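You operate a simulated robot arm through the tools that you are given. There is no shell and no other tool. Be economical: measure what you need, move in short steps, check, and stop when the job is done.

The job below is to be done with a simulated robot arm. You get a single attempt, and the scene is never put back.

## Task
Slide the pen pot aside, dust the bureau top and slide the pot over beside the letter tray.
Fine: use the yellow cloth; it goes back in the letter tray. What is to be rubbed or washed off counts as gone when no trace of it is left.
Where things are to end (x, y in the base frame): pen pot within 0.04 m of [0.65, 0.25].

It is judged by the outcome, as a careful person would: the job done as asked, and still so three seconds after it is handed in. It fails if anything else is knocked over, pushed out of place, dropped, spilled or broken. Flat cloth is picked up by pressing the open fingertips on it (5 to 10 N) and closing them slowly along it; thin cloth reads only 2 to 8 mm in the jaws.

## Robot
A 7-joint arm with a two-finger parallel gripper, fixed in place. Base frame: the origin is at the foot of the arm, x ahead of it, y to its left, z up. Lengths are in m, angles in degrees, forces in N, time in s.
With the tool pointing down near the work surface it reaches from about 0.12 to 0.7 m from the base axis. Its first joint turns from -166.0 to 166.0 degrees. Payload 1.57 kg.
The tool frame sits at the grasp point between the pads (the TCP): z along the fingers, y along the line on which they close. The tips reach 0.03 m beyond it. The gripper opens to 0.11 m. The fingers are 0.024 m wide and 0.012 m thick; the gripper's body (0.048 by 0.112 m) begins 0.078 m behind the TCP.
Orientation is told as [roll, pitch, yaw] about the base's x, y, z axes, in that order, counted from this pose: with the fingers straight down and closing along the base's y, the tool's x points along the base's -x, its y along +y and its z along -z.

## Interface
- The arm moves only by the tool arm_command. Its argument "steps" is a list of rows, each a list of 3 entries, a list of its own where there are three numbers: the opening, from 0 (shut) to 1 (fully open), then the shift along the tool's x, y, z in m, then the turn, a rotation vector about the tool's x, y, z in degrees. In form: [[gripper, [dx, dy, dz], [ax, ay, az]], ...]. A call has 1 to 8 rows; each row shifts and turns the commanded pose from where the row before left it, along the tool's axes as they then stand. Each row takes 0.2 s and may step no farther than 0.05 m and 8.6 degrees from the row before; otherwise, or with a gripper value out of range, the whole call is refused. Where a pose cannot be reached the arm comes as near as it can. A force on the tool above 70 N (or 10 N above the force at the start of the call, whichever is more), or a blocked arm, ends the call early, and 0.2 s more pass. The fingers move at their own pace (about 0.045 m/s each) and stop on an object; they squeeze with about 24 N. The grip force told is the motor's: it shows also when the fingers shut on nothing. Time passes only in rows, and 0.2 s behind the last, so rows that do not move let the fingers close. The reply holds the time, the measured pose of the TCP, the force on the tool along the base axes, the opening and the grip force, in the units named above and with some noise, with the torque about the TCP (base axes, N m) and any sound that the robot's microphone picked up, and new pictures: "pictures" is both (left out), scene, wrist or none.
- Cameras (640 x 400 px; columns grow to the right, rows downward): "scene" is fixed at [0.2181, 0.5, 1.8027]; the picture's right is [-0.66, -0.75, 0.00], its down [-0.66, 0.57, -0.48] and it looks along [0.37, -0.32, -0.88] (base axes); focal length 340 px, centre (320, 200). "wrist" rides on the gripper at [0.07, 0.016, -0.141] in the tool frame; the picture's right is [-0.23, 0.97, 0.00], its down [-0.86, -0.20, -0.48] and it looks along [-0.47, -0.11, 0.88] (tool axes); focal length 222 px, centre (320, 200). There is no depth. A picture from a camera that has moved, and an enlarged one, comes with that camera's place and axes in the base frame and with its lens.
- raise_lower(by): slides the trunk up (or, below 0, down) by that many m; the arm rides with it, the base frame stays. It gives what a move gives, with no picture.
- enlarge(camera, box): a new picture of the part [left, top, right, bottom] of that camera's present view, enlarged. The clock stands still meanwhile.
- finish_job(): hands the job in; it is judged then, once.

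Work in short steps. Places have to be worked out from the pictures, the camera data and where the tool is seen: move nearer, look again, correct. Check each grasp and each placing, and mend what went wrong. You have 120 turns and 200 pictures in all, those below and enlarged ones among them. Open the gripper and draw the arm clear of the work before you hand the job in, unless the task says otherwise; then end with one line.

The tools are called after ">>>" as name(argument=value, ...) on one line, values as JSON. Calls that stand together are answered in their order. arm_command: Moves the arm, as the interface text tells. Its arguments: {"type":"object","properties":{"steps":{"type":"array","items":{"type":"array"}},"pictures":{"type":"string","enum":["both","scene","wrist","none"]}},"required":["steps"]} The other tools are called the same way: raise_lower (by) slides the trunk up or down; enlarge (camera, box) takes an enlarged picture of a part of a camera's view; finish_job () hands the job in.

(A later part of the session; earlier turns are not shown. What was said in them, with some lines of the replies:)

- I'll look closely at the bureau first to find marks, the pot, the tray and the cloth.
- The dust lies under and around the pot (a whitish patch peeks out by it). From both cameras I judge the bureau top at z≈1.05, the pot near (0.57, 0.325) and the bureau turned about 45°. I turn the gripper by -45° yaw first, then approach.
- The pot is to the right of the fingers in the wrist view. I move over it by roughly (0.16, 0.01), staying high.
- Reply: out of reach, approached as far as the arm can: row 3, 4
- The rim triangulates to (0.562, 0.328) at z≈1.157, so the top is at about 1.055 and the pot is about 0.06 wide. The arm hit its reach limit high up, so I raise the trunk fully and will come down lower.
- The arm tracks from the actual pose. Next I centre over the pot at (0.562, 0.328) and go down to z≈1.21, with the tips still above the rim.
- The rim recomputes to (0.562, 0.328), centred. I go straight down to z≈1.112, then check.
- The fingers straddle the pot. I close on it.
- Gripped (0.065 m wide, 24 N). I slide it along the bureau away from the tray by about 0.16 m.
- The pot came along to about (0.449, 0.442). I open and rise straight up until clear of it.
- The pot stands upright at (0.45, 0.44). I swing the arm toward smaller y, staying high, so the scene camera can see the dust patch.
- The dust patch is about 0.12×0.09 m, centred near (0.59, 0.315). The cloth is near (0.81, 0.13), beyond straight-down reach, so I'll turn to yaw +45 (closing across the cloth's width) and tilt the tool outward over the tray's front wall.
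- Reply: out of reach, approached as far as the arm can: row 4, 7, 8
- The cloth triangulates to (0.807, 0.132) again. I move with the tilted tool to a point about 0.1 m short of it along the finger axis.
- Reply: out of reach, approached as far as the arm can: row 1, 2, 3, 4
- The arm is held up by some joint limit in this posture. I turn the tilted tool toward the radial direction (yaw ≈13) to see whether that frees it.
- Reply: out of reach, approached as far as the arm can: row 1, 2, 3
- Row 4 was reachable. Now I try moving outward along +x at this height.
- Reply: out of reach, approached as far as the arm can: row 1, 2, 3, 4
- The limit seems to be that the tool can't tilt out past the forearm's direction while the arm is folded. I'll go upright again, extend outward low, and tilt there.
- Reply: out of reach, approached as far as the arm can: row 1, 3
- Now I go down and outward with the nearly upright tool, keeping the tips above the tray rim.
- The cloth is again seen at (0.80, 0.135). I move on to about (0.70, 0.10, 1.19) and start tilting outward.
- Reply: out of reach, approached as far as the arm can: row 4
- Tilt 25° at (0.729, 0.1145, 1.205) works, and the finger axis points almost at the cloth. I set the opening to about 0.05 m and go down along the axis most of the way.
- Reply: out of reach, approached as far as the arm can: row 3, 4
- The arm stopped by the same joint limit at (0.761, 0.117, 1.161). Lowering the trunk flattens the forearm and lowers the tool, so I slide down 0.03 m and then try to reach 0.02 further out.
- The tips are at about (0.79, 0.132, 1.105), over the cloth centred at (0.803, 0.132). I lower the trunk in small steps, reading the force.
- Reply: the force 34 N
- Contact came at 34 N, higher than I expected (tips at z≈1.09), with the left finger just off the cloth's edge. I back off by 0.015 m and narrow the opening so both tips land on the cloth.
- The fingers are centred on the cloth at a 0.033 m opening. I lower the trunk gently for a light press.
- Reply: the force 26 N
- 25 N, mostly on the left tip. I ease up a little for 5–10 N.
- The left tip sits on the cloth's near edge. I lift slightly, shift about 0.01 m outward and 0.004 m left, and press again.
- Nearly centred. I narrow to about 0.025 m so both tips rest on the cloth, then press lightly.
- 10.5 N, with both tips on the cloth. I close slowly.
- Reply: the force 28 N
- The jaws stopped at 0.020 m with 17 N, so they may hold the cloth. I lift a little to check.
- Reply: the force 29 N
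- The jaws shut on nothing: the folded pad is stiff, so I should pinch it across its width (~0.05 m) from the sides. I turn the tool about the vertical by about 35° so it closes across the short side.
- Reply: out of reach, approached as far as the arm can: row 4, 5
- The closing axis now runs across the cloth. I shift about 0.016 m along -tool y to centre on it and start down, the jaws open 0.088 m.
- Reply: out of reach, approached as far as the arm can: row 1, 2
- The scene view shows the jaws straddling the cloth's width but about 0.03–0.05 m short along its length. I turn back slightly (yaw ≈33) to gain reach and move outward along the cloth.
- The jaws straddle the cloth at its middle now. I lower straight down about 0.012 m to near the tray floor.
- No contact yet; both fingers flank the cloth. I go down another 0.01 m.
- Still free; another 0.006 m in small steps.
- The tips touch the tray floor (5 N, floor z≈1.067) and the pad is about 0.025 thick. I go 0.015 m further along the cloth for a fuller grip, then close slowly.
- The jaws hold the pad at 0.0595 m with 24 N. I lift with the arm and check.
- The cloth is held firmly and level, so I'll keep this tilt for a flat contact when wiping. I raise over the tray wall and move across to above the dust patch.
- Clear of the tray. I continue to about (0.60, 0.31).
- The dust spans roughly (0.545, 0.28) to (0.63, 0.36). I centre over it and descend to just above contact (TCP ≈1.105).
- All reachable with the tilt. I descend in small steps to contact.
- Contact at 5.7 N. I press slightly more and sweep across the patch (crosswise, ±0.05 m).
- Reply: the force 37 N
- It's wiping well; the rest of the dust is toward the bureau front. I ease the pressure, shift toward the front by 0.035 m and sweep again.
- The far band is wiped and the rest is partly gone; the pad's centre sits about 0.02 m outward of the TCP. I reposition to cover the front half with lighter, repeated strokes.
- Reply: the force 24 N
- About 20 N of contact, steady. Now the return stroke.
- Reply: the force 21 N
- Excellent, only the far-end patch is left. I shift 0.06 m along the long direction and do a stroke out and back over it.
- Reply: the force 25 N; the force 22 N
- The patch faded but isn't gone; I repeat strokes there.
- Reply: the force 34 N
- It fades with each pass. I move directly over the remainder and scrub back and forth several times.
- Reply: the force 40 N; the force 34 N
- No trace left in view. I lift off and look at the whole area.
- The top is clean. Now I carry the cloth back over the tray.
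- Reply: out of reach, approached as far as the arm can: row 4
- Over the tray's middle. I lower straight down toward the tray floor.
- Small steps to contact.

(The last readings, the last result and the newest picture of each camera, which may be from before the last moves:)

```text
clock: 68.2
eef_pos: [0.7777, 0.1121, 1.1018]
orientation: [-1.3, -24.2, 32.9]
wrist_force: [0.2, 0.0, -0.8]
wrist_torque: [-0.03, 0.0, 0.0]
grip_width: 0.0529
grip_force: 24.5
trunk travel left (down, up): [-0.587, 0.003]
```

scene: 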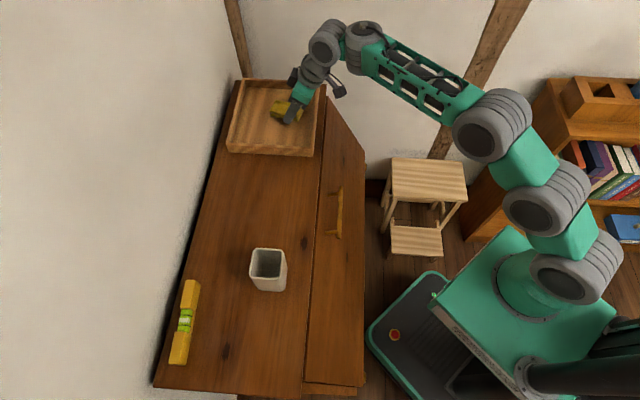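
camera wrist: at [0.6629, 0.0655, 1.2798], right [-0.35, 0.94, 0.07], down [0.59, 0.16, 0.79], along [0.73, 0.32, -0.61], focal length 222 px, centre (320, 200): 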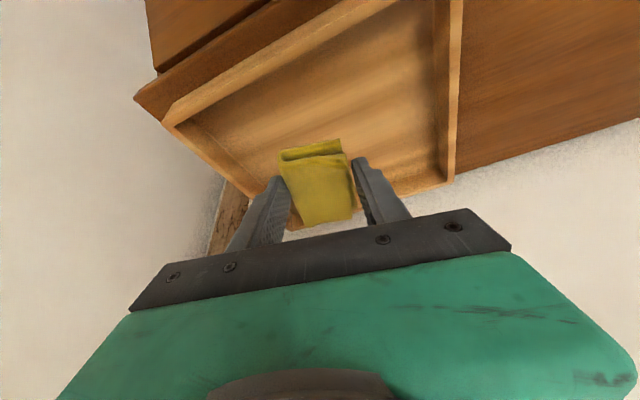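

>>> arm_command(steps=[[0.15, [0.001, 0, 0.0022], [0, 0, 0]], [0.3, [0, 0, 0], [0, 0, 0]], [0.5, [0, 0, 0], [0, 0, 0]], [0.7, [0, 0, 0], [0, 0, 0]], [0.85, [0, 0, 0], [0, 0, 0]], [0.85, [0, 0, 0], [0, 0, 0]]], pictures="wrist")

```text
clock: 69.6
eef_pos: [0.7764, 0.1113, 1.0992]
orientation: [-1.3, -24.0, 32.9]
wrist_force: [0.5, -6.2, 6.6]
wrist_torque: [0.11, 0.13, 0.13]
grip_width: 0.0887
grip_force: 0.0
trunk travel left (down, up): [-0.587, 0.003]
camera wrist: at [0.6642, 0.0625, 1.2001], right [-0.35, 0.94, 0.07], down [0.59, 0.16, 0.79], along [0.73, 0.32, -0.61], focal length 222 px, centre (320, 200)
```

wrist: 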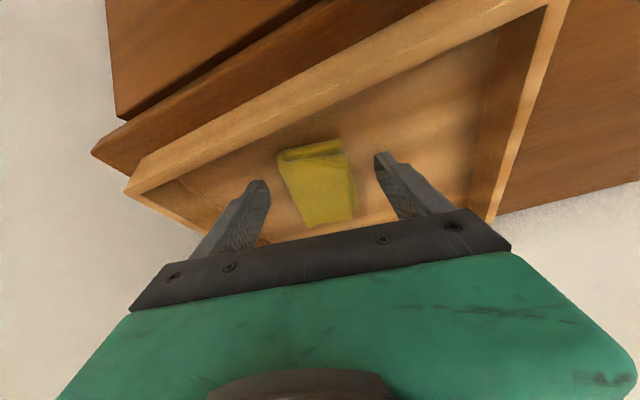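

The cloth is released in the tray. I rise straight up and then withdraw.

>>> arm_command(steps=[[0.9, [-0.012, 0, -0.0275], [0, 0, 0]], [0.9, [-0.0122, 0, -0.0275], [0, 0, 0]], [0.9, [-0.0082, 0, -0.0275], [0, 0, 0]], [0.9, [0.0, 0, -0.04], [0, 0, 0]], [0.9, [0.02, 0.02, -0.03], [0, 0, 0]], [0.9, [0, 0, 0], [0, 0, 0]]])

>>> enlarge(camera="scene", box=[210, 70, 370, 170])

```text
clock: 71.0
eef_pos: [0.7231, 0.1002, 1.2271]
orientation: [-1.4, -23.9, 32.9]
wrist_force: [-0.6, 0.3, 0.2]
wrist_torque: [0.0, 0.02, 0.04]
grip_width: 0.0989
grip_force: 0.0
out of reach, approached as far as the arm can: row 4
trunk travel left (down, up): [-0.587, 0.003]
camera wrist: at [0.6105, 0.0516, 1.3288], right [-0.35, 0.94, 0.07], down [0.59, 0.16, 0.79], along [0.73, 0.32, -0.61], focal length 222 px, centre (320, 200)
```

scene: 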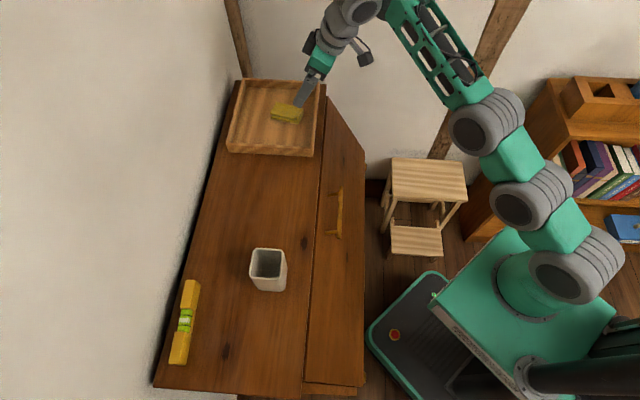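
wrist: 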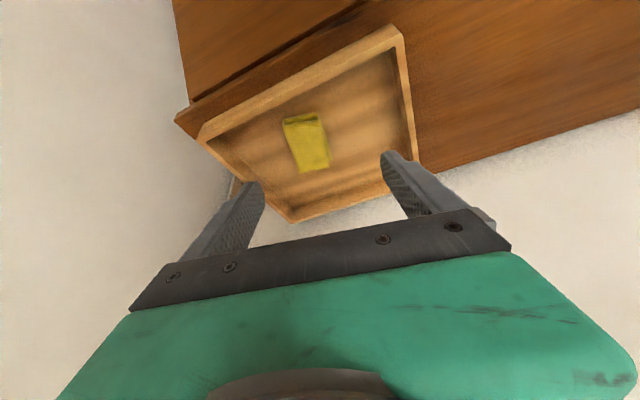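

```text
4.00 times, centred on (290, 120) of scene
camera zoom: at [0.2181, 0.5, 1.8027], right [-0.66, -0.75, 0.0], down [-0.66, 0.57, -0.48], along [0.37, -0.32, -0.88], focal length 1359 px, centre (440, 520)
```

zoom: 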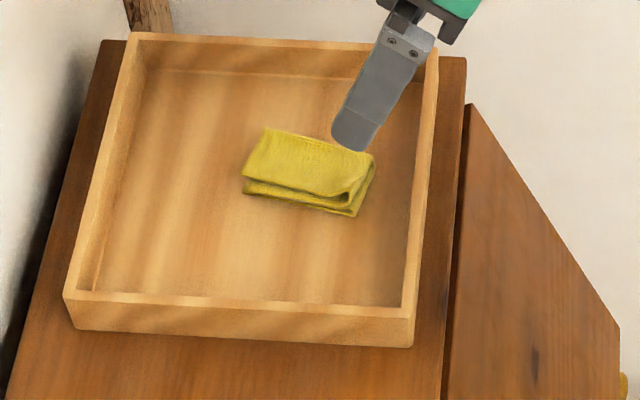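

The cloth rests in the tray. I bring the tool upright while drawing inward.

>>> arm_command(steps=[[1, [0.04, 0, -0.01], [0, 6, 0]], [1, [0.04, 0, -0.01], [0, 6, 0]], [1, [0.04, 0, -0.01], [0, 6, 0]], [1, [0.03, 0.02, 0], [0, 6, 0]], [1, [0, 0.03, 0], [0, 0, 8]], [1, [0, 0.02, 0], [0, 0, 8]], [1, [0, 0.02, 0], [0, 0, 8]], [1, [0, 0, 0], [0, 0, 8]]], pictures="none")

```text
clock: 72.8
eef_pos: [0.5526, 0.0986, 1.2165]
orientation: [-0.9, -0.7, 0.3]
wrist_force: [0.0, -0.2, 0.9]
wrist_torque: [0.02, -0.03, 0.02]
grip_width: 0.1101
grip_force: 0.0
trunk travel left (down, up): [-0.587, 0.003]
```

Upright at yaw 0. I travel to above the pot at (0.45, 0.44), a bit higher.

>>> arm_command(steps=[[1, [0.0128, 0.043, -0.02], [0, 0, 0]], [1, [0.0128, 0.043, -0.02], [0, 0, 0]], [1, [0.0128, 0.043, 0], [0, 0, 0]], [1, [0.0128, 0.043, 0], [0, 0, 0]], [1, [0.0128, 0.043, 0], [0, 0, 0]], [1, [0.0128, 0.043, 0], [0, 0, 0]], [1, [0.0128, 0.043, 0], [0, 0, 0]], [1, [0.0128, 0.043, 0], [0, 0, 0]]], pictures="none")

>>> arm_command(steps=[[1, [0, 0, 0], [0, 0, 7.55]], [1, [0, 0, 0], [0, 0, 7.55]], [1, [0, 0, 0], [0, 0, 7.55]], [1, [0, 0, 0], [0, 0, 7.55]], [1, [0, 0, 0], [0, 0, 7.55]], [1, [0, 0, 0], [0.9, 0.7, 7.55]], [1, [0, 0, 0], [0, 0, 0]]])

```text
clock: 74.6
eef_pos: [0.446, 0.4458, 1.2494]
orientation: [-1.1, -0.6, 0.4]
wrist_force: [-0.7, 1.0, -0.1]
wrist_torque: [0.01, -0.01, -0.03]
grip_width: 0.1101
grip_force: 0.0
trunk travel left (down, up): [-0.587, 0.003]
```

```text
clock: 76.2
eef_pos: [0.4471, 0.443, 1.2499]
orientation: [-1.1, -0.5, -45.0]
wrist_force: [0.3, 0.5, 0.3]
wrist_torque: [0.0, 0.0, -0.01]
grip_width: 0.11
grip_force: 0.1
trunk travel left (down, up): [-0.587, 0.003]
camera wrist: at [0.41, 0.507, 1.3903], right [0.85, 0.53, -0.02], down [0.47, -0.74, 0.49], along [0.25, -0.42, -0.87], focal length 222 px, centre (320, 200)
```

scene: 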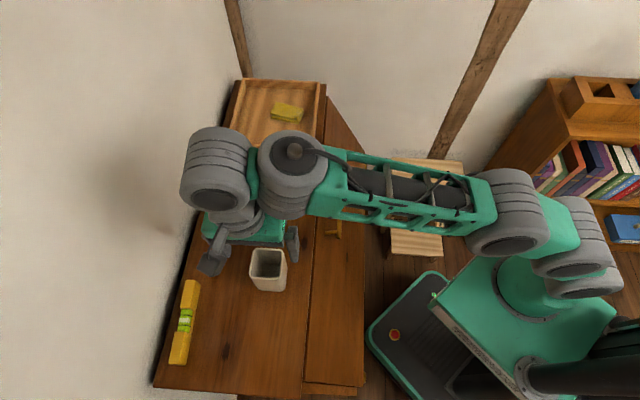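
wrist: 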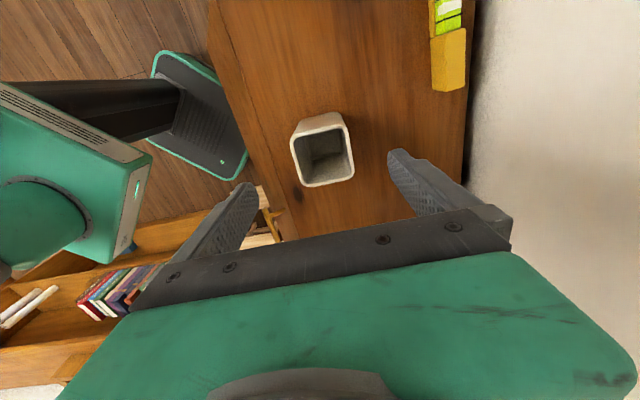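

Rim at (0.451, 0.442), centred. I correct the small tilt and go down to z≈1.115 around the pot.

>>> arm_command(steps=[[1, [-0.002, 0.002, 0.03], [-0.4, 1.1, 0]], [1, [0, 0, 0.035], [0, 0, 0]], [1, [0, 0, 0.035], [0, 0, 0]], [1, [0, 0, 0.034], [0, 0, 0]], [1, [0, 0, 0], [0, 0, 0]]], pictures="wrist")

```text
clock: 77.4
eef_pos: [0.4478, 0.4418, 1.1142]
orientation: [-0.7, 0.6, -45.1]
wrist_force: [0.7, 1.0, 0.8]
wrist_torque: [-0.03, -0.01, 0.04]
grip_width: 0.11
grip_force: 0.1
trunk travel left (down, up): [-0.587, 0.003]
camera wrist: at [0.412, 0.5032, 1.2574], right [0.85, 0.53, -0.01], down [0.47, -0.74, 0.47], along [0.24, -0.41, -0.88], focal length 222 px, centre (320, 200)
```

wrist: 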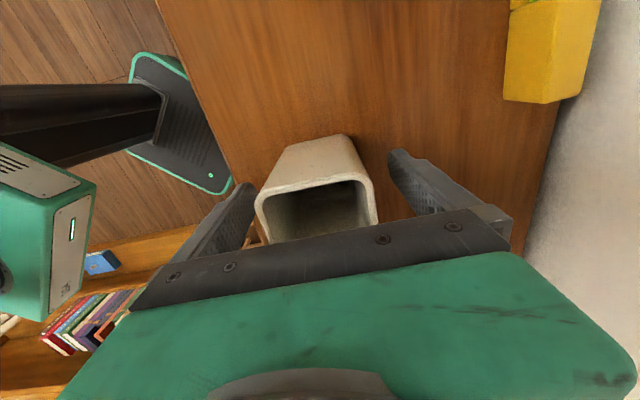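

The fingers straddle the pot again. I grip it.

>>> arm_command(steps=[[0.4, [0, 0, 0], [0, 0, 0]], [0.4, [0, 0, 0], [0, 0, 0]], [0.4, [0, 0, 0], [0, 0, 0]], [0.4, [0, 0, 0], [0, 0, 0]], [0.4, [0, 0, 0], [0, 0, 0]]], pictures="none")

>>> arm_command(steps=[[0.4, [-0.022, 0.0006, 0], [0, 0, 0]], [0.4, [-0.022, 0.0006, 0], [0, 0, 0]], [0.4, [-0.022, 0.0006, 0], [0, 0, 0]], [0.4, [-0.022, 0.0006, 0], [0, 0, 0]], [0.4, [-0.022, 0.0006, 0], [0, 0, 0]], [0.4, [-0.022, 0.0006, 0], [0, 0, 0]], [0.4, [-0.022, 0.0006, 0], [0, 0, 0]]])

```text
clock: 78.6
eef_pos: [0.4475, 0.4427, 1.1152]
orientation: [-0.7, 0.6, -45.1]
wrist_force: [-0.1, 0.5, 1.4]
wrist_torque: [0.15, -0.08, -0.03]
grip_width: 0.0641
grip_force: 23.7
trunk travel left (down, up): [-0.587, 0.003]
```

```text
clock: 80.2
eef_pos: [0.5583, 0.3367, 1.1161]
orientation: [-0.6, 0.6, -44.8]
wrist_force: [-2.2, 1.9, 13.4]
wrist_torque: [0.59, -0.1, 0.13]
grip_width: 0.0642
grip_force: 24.1
trunk travel left (down, up): [-0.587, 0.003]
camera wrist: at [0.5224, 0.397, 1.2574], right [0.85, 0.53, -0.01], down [0.47, -0.74, 0.47], along [0.24, -0.41, -0.88], focal length 222 px, centre (320, 200)
```

scene: 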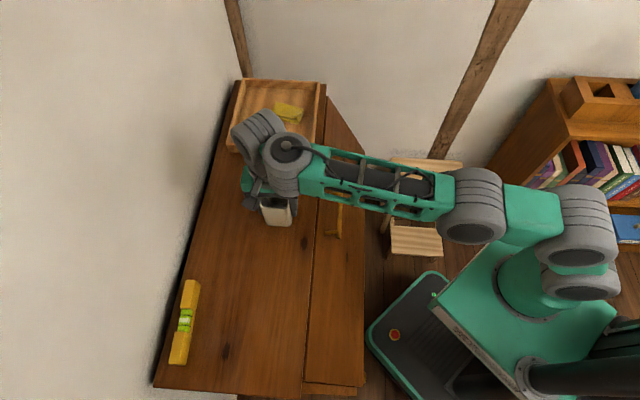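
wrist: 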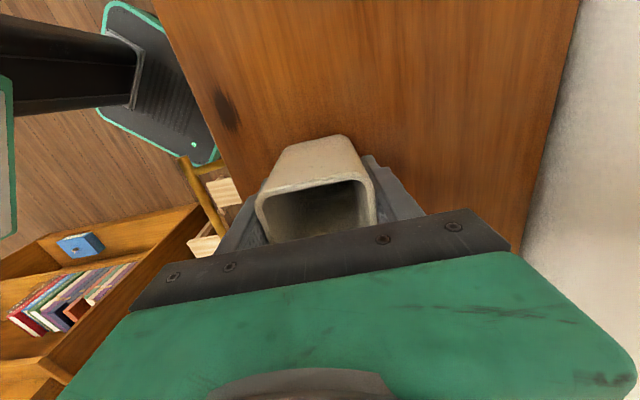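

It slides well. I continue the remaining ~0.108 m to about (0.636, 0.263), easing upward a hair.

>>> arm_command(steps=[[0.4, [-0.0215, 0.0006, -0.001], [0, 0, 0]], [0.4, [-0.0215, 0.0006, -0.0002], [0, 0, 0]], [0.4, [-0.0215, 0.0006, -0.0002], [0, 0, 0]], [0.4, [-0.0215, 0.0006, -0.0002], [0, 0, 0]], [0.4, [-0.0215, 0.0006, -0.0002], [0, 0, 0]], [0.4, [0, 0, 0], [0, 0, 0]]])

```text
clock: 81.6
eef_pos: [0.6369, 0.2624, 1.1143]
orientation: [-0.7, 0.5, -45.0]
wrist_force: [-1.4, 3.1, 13.2]
wrist_torque: [0.46, -0.24, 0.1]
grip_width: 0.0636
grip_force: 23.6
trunk travel left (down, up): [-0.587, 0.003]
camera wrist: at [0.6017, 0.3235, 1.2574], right [0.85, 0.53, -0.01], down [0.47, -0.74, 0.47], along [0.24, -0.41, -0.88], focal length 222 px, centre (320, 200)
```

scene: 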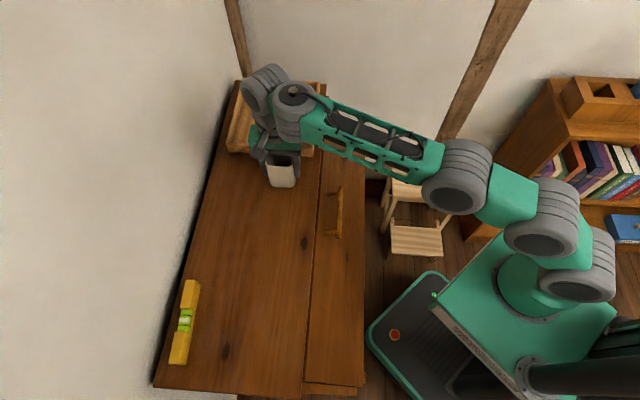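
wrist: 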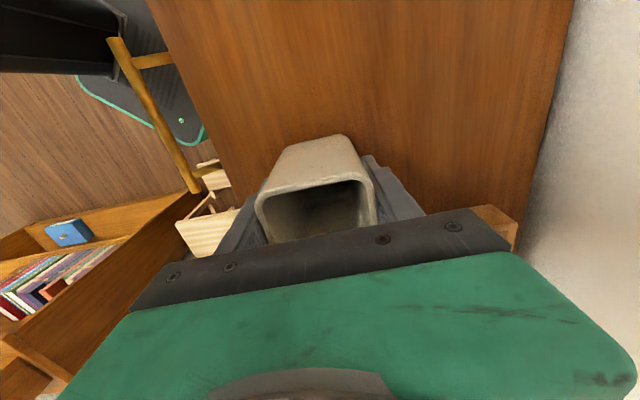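

The pot is at about (0.637, 0.262), within tolerance. I open and rise in small steps.

>>> arm_command(steps=[[1, [0, 0, 0], [0, 0, 0]], [1, [0, 0, 0], [0, 0, 0]], [1, [0, 0, 0], [0, 0, 0]], [1, [0, 0, -0.02], [0, 0, 0]], [1, [0, 0, -0.02], [0, 0, 0]], [1, [0, 0, 0], [0, 0, 0]]])

```text
clock: 83.0
eef_pos: [0.6389, 0.2613, 1.1537]
orientation: [-0.8, 0.6, -45.1]
wrist_force: [0.0, -0.2, 0.1]
wrist_torque: [-0.02, 0.0, 0.02]
grip_width: 0.11
grip_force: 0.1
trunk travel left (down, up): [-0.587, 0.003]
camera wrist: at [0.6033, 0.3241, 1.2962], right [0.85, 0.53, -0.02], down [0.47, -0.74, 0.47], along [0.24, -0.41, -0.88], focal length 222 px, centre (320, 200)
```

scene: 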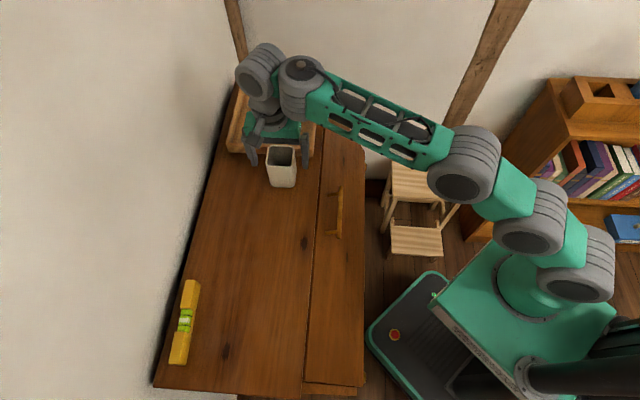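
wrist: 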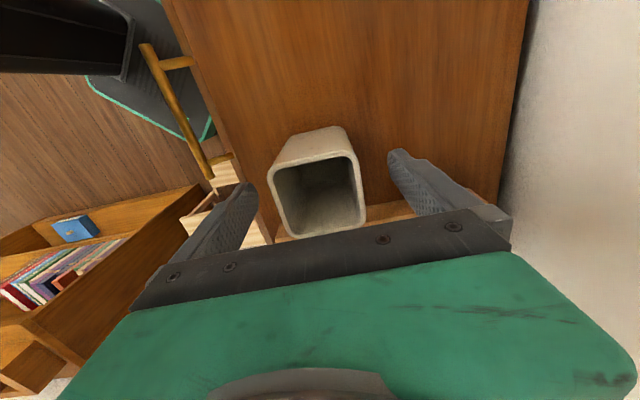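

Clean release. I go up a further 0.045 m in small steps, watching for drift at the reach limit.

>>> arm_command(steps=[[1, [0, 0, -0.015], [0, 0, 0]], [1, [0, 0, -0.015], [0, 0, 0]], [1, [0, 0, 0], [0, 0, 0]]], pictures="none")

>>> arm_command(steps=[[1, [0, 0, -0.01], [0, 0, 0]], [1, [0, 0, -0.01], [0, 0, 0]], [1, [0, 0, 0], [0, 0, 0]]], pictures="wrist")

```text
clock: 83.8
eef_pos: [0.6391, 0.2621, 1.1841]
orientation: [-0.7, 0.6, -44.9]
wrist_force: [0.4, -0.4, 0.7]
wrist_torque: [0.02, 0.02, 0.0]
grip_width: 0.11
grip_force: 0.2
trunk travel left (down, up): [-0.587, 0.003]
```

```text
clock: 84.6
eef_pos: [0.6352, 0.2608, 1.2028]
orientation: [-0.8, 0.6, -45.1]
wrist_force: [-0.8, 0.0, 0.3]
wrist_torque: [0.0, 0.01, 0.0]
grip_width: 0.1099
grip_force: 0.1
out of reach, approached as far as the arm can: row 2
trunk travel left (down, up): [-0.587, 0.003]
camera wrist: at [0.5997, 0.3218, 1.3452], right [0.85, 0.53, -0.02], down [0.47, -0.74, 0.47], along [0.24, -0.41, -0.88], focal length 222 px, centre (320, 200)
```

wrist: 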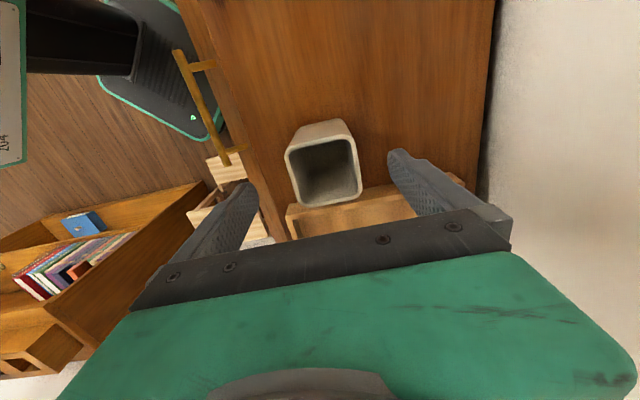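

The tips are above the rim. I back off along the bureau while rising, then retract toward the base.

>>> arm_command(steps=[[1, [0.04, 0, -0.005], [0, 0, 0]], [1, [0.04, 0, -0.02], [0, 0, 0]], [1, [0.03, 0, -0.03], [0, 0, 0]], [1, [0, -0.04, -0.02], [0, 0, 0]], [1, [0, -0.045, 0], [0, 0, 0]], [1, [0, -0.045, 0], [0, 0, 0]], [1, [-0.03, -0.035, 0], [0, 0, 0]], [1, [-0.03, -0.035, 0], [0, 0, 0]]])

>>> enlarge(camera="scene", box=[210, 70, 370, 170])

>>> enlarge(camera="scene", box=[200, 150, 360, 250])

```text
clock: 86.4
eef_pos: [0.4597, 0.1535, 1.2797]
orientation: [-0.7, 0.6, -44.9]
wrist_force: [0.1, -0.9, -0.3]
wrist_torque: [0.0, -0.02, -0.01]
grip_width: 0.11
grip_force: 0.0
trunk travel left (down, up): [-0.587, 0.003]
camera wrist: at [0.4238, 0.2141, 1.4218], right [0.85, 0.53, -0.01], down [0.47, -0.74, 0.47], along [0.24, -0.41, -0.88], focal length 222 px, centre (320, 200)
```

scene: 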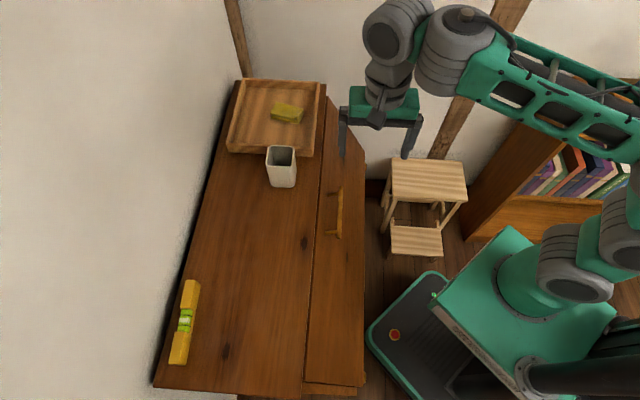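
wrist: 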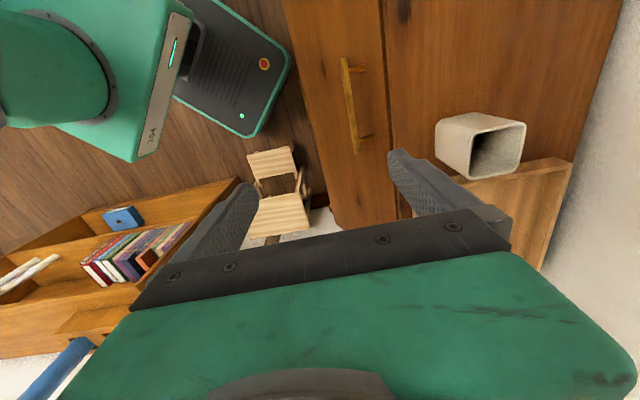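

```text
4.00 times, centred on (290, 120) of scene
camera zoom: at [0.2181, 0.5, 1.8027], right [-0.66, -0.75, 0.0], down [-0.66, 0.57, -0.48], along [0.37, -0.32, -0.88], focal length 1359 px, centre (440, 520)
```

zoom: 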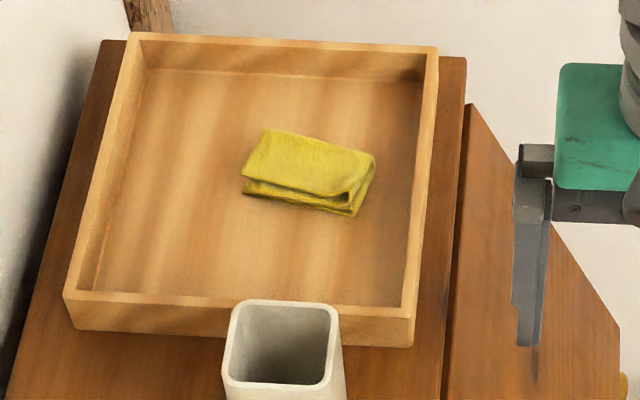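

```text
4.00 times, centred on (280, 200) of scene
camera zoom: at [0.2181, 0.5, 1.8027], right [-0.66, -0.75, 0.0], down [-0.66, 0.57, -0.48], along [0.37, -0.32, -0.88], focal length 1359 px, centre (480, 200)
```

zoom: 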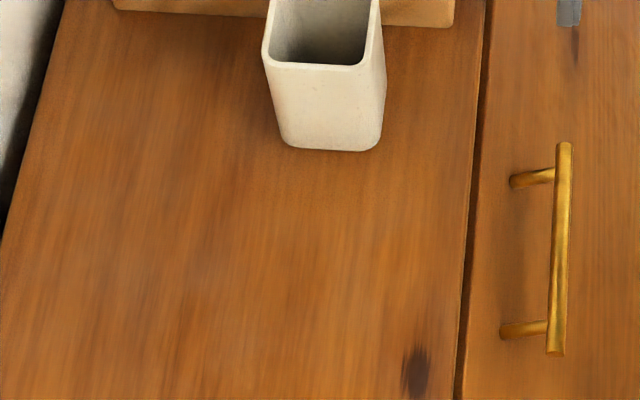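

The pot stands at about (0.637, 0.26) beside the tray, the top shows no trace of dust, the cloth is in the tray and the level is untouched. The arm is clear with the gripper open, so I hand the job in.

>>> finish_job()

```text
The job is handed in.
```

I dusted the bureau top until no trace showed, put the yellow cloth back in the letter tray, and slid the pen pot beside the tray at about (0.637, 0.26), roughly 0.016 m from the target.
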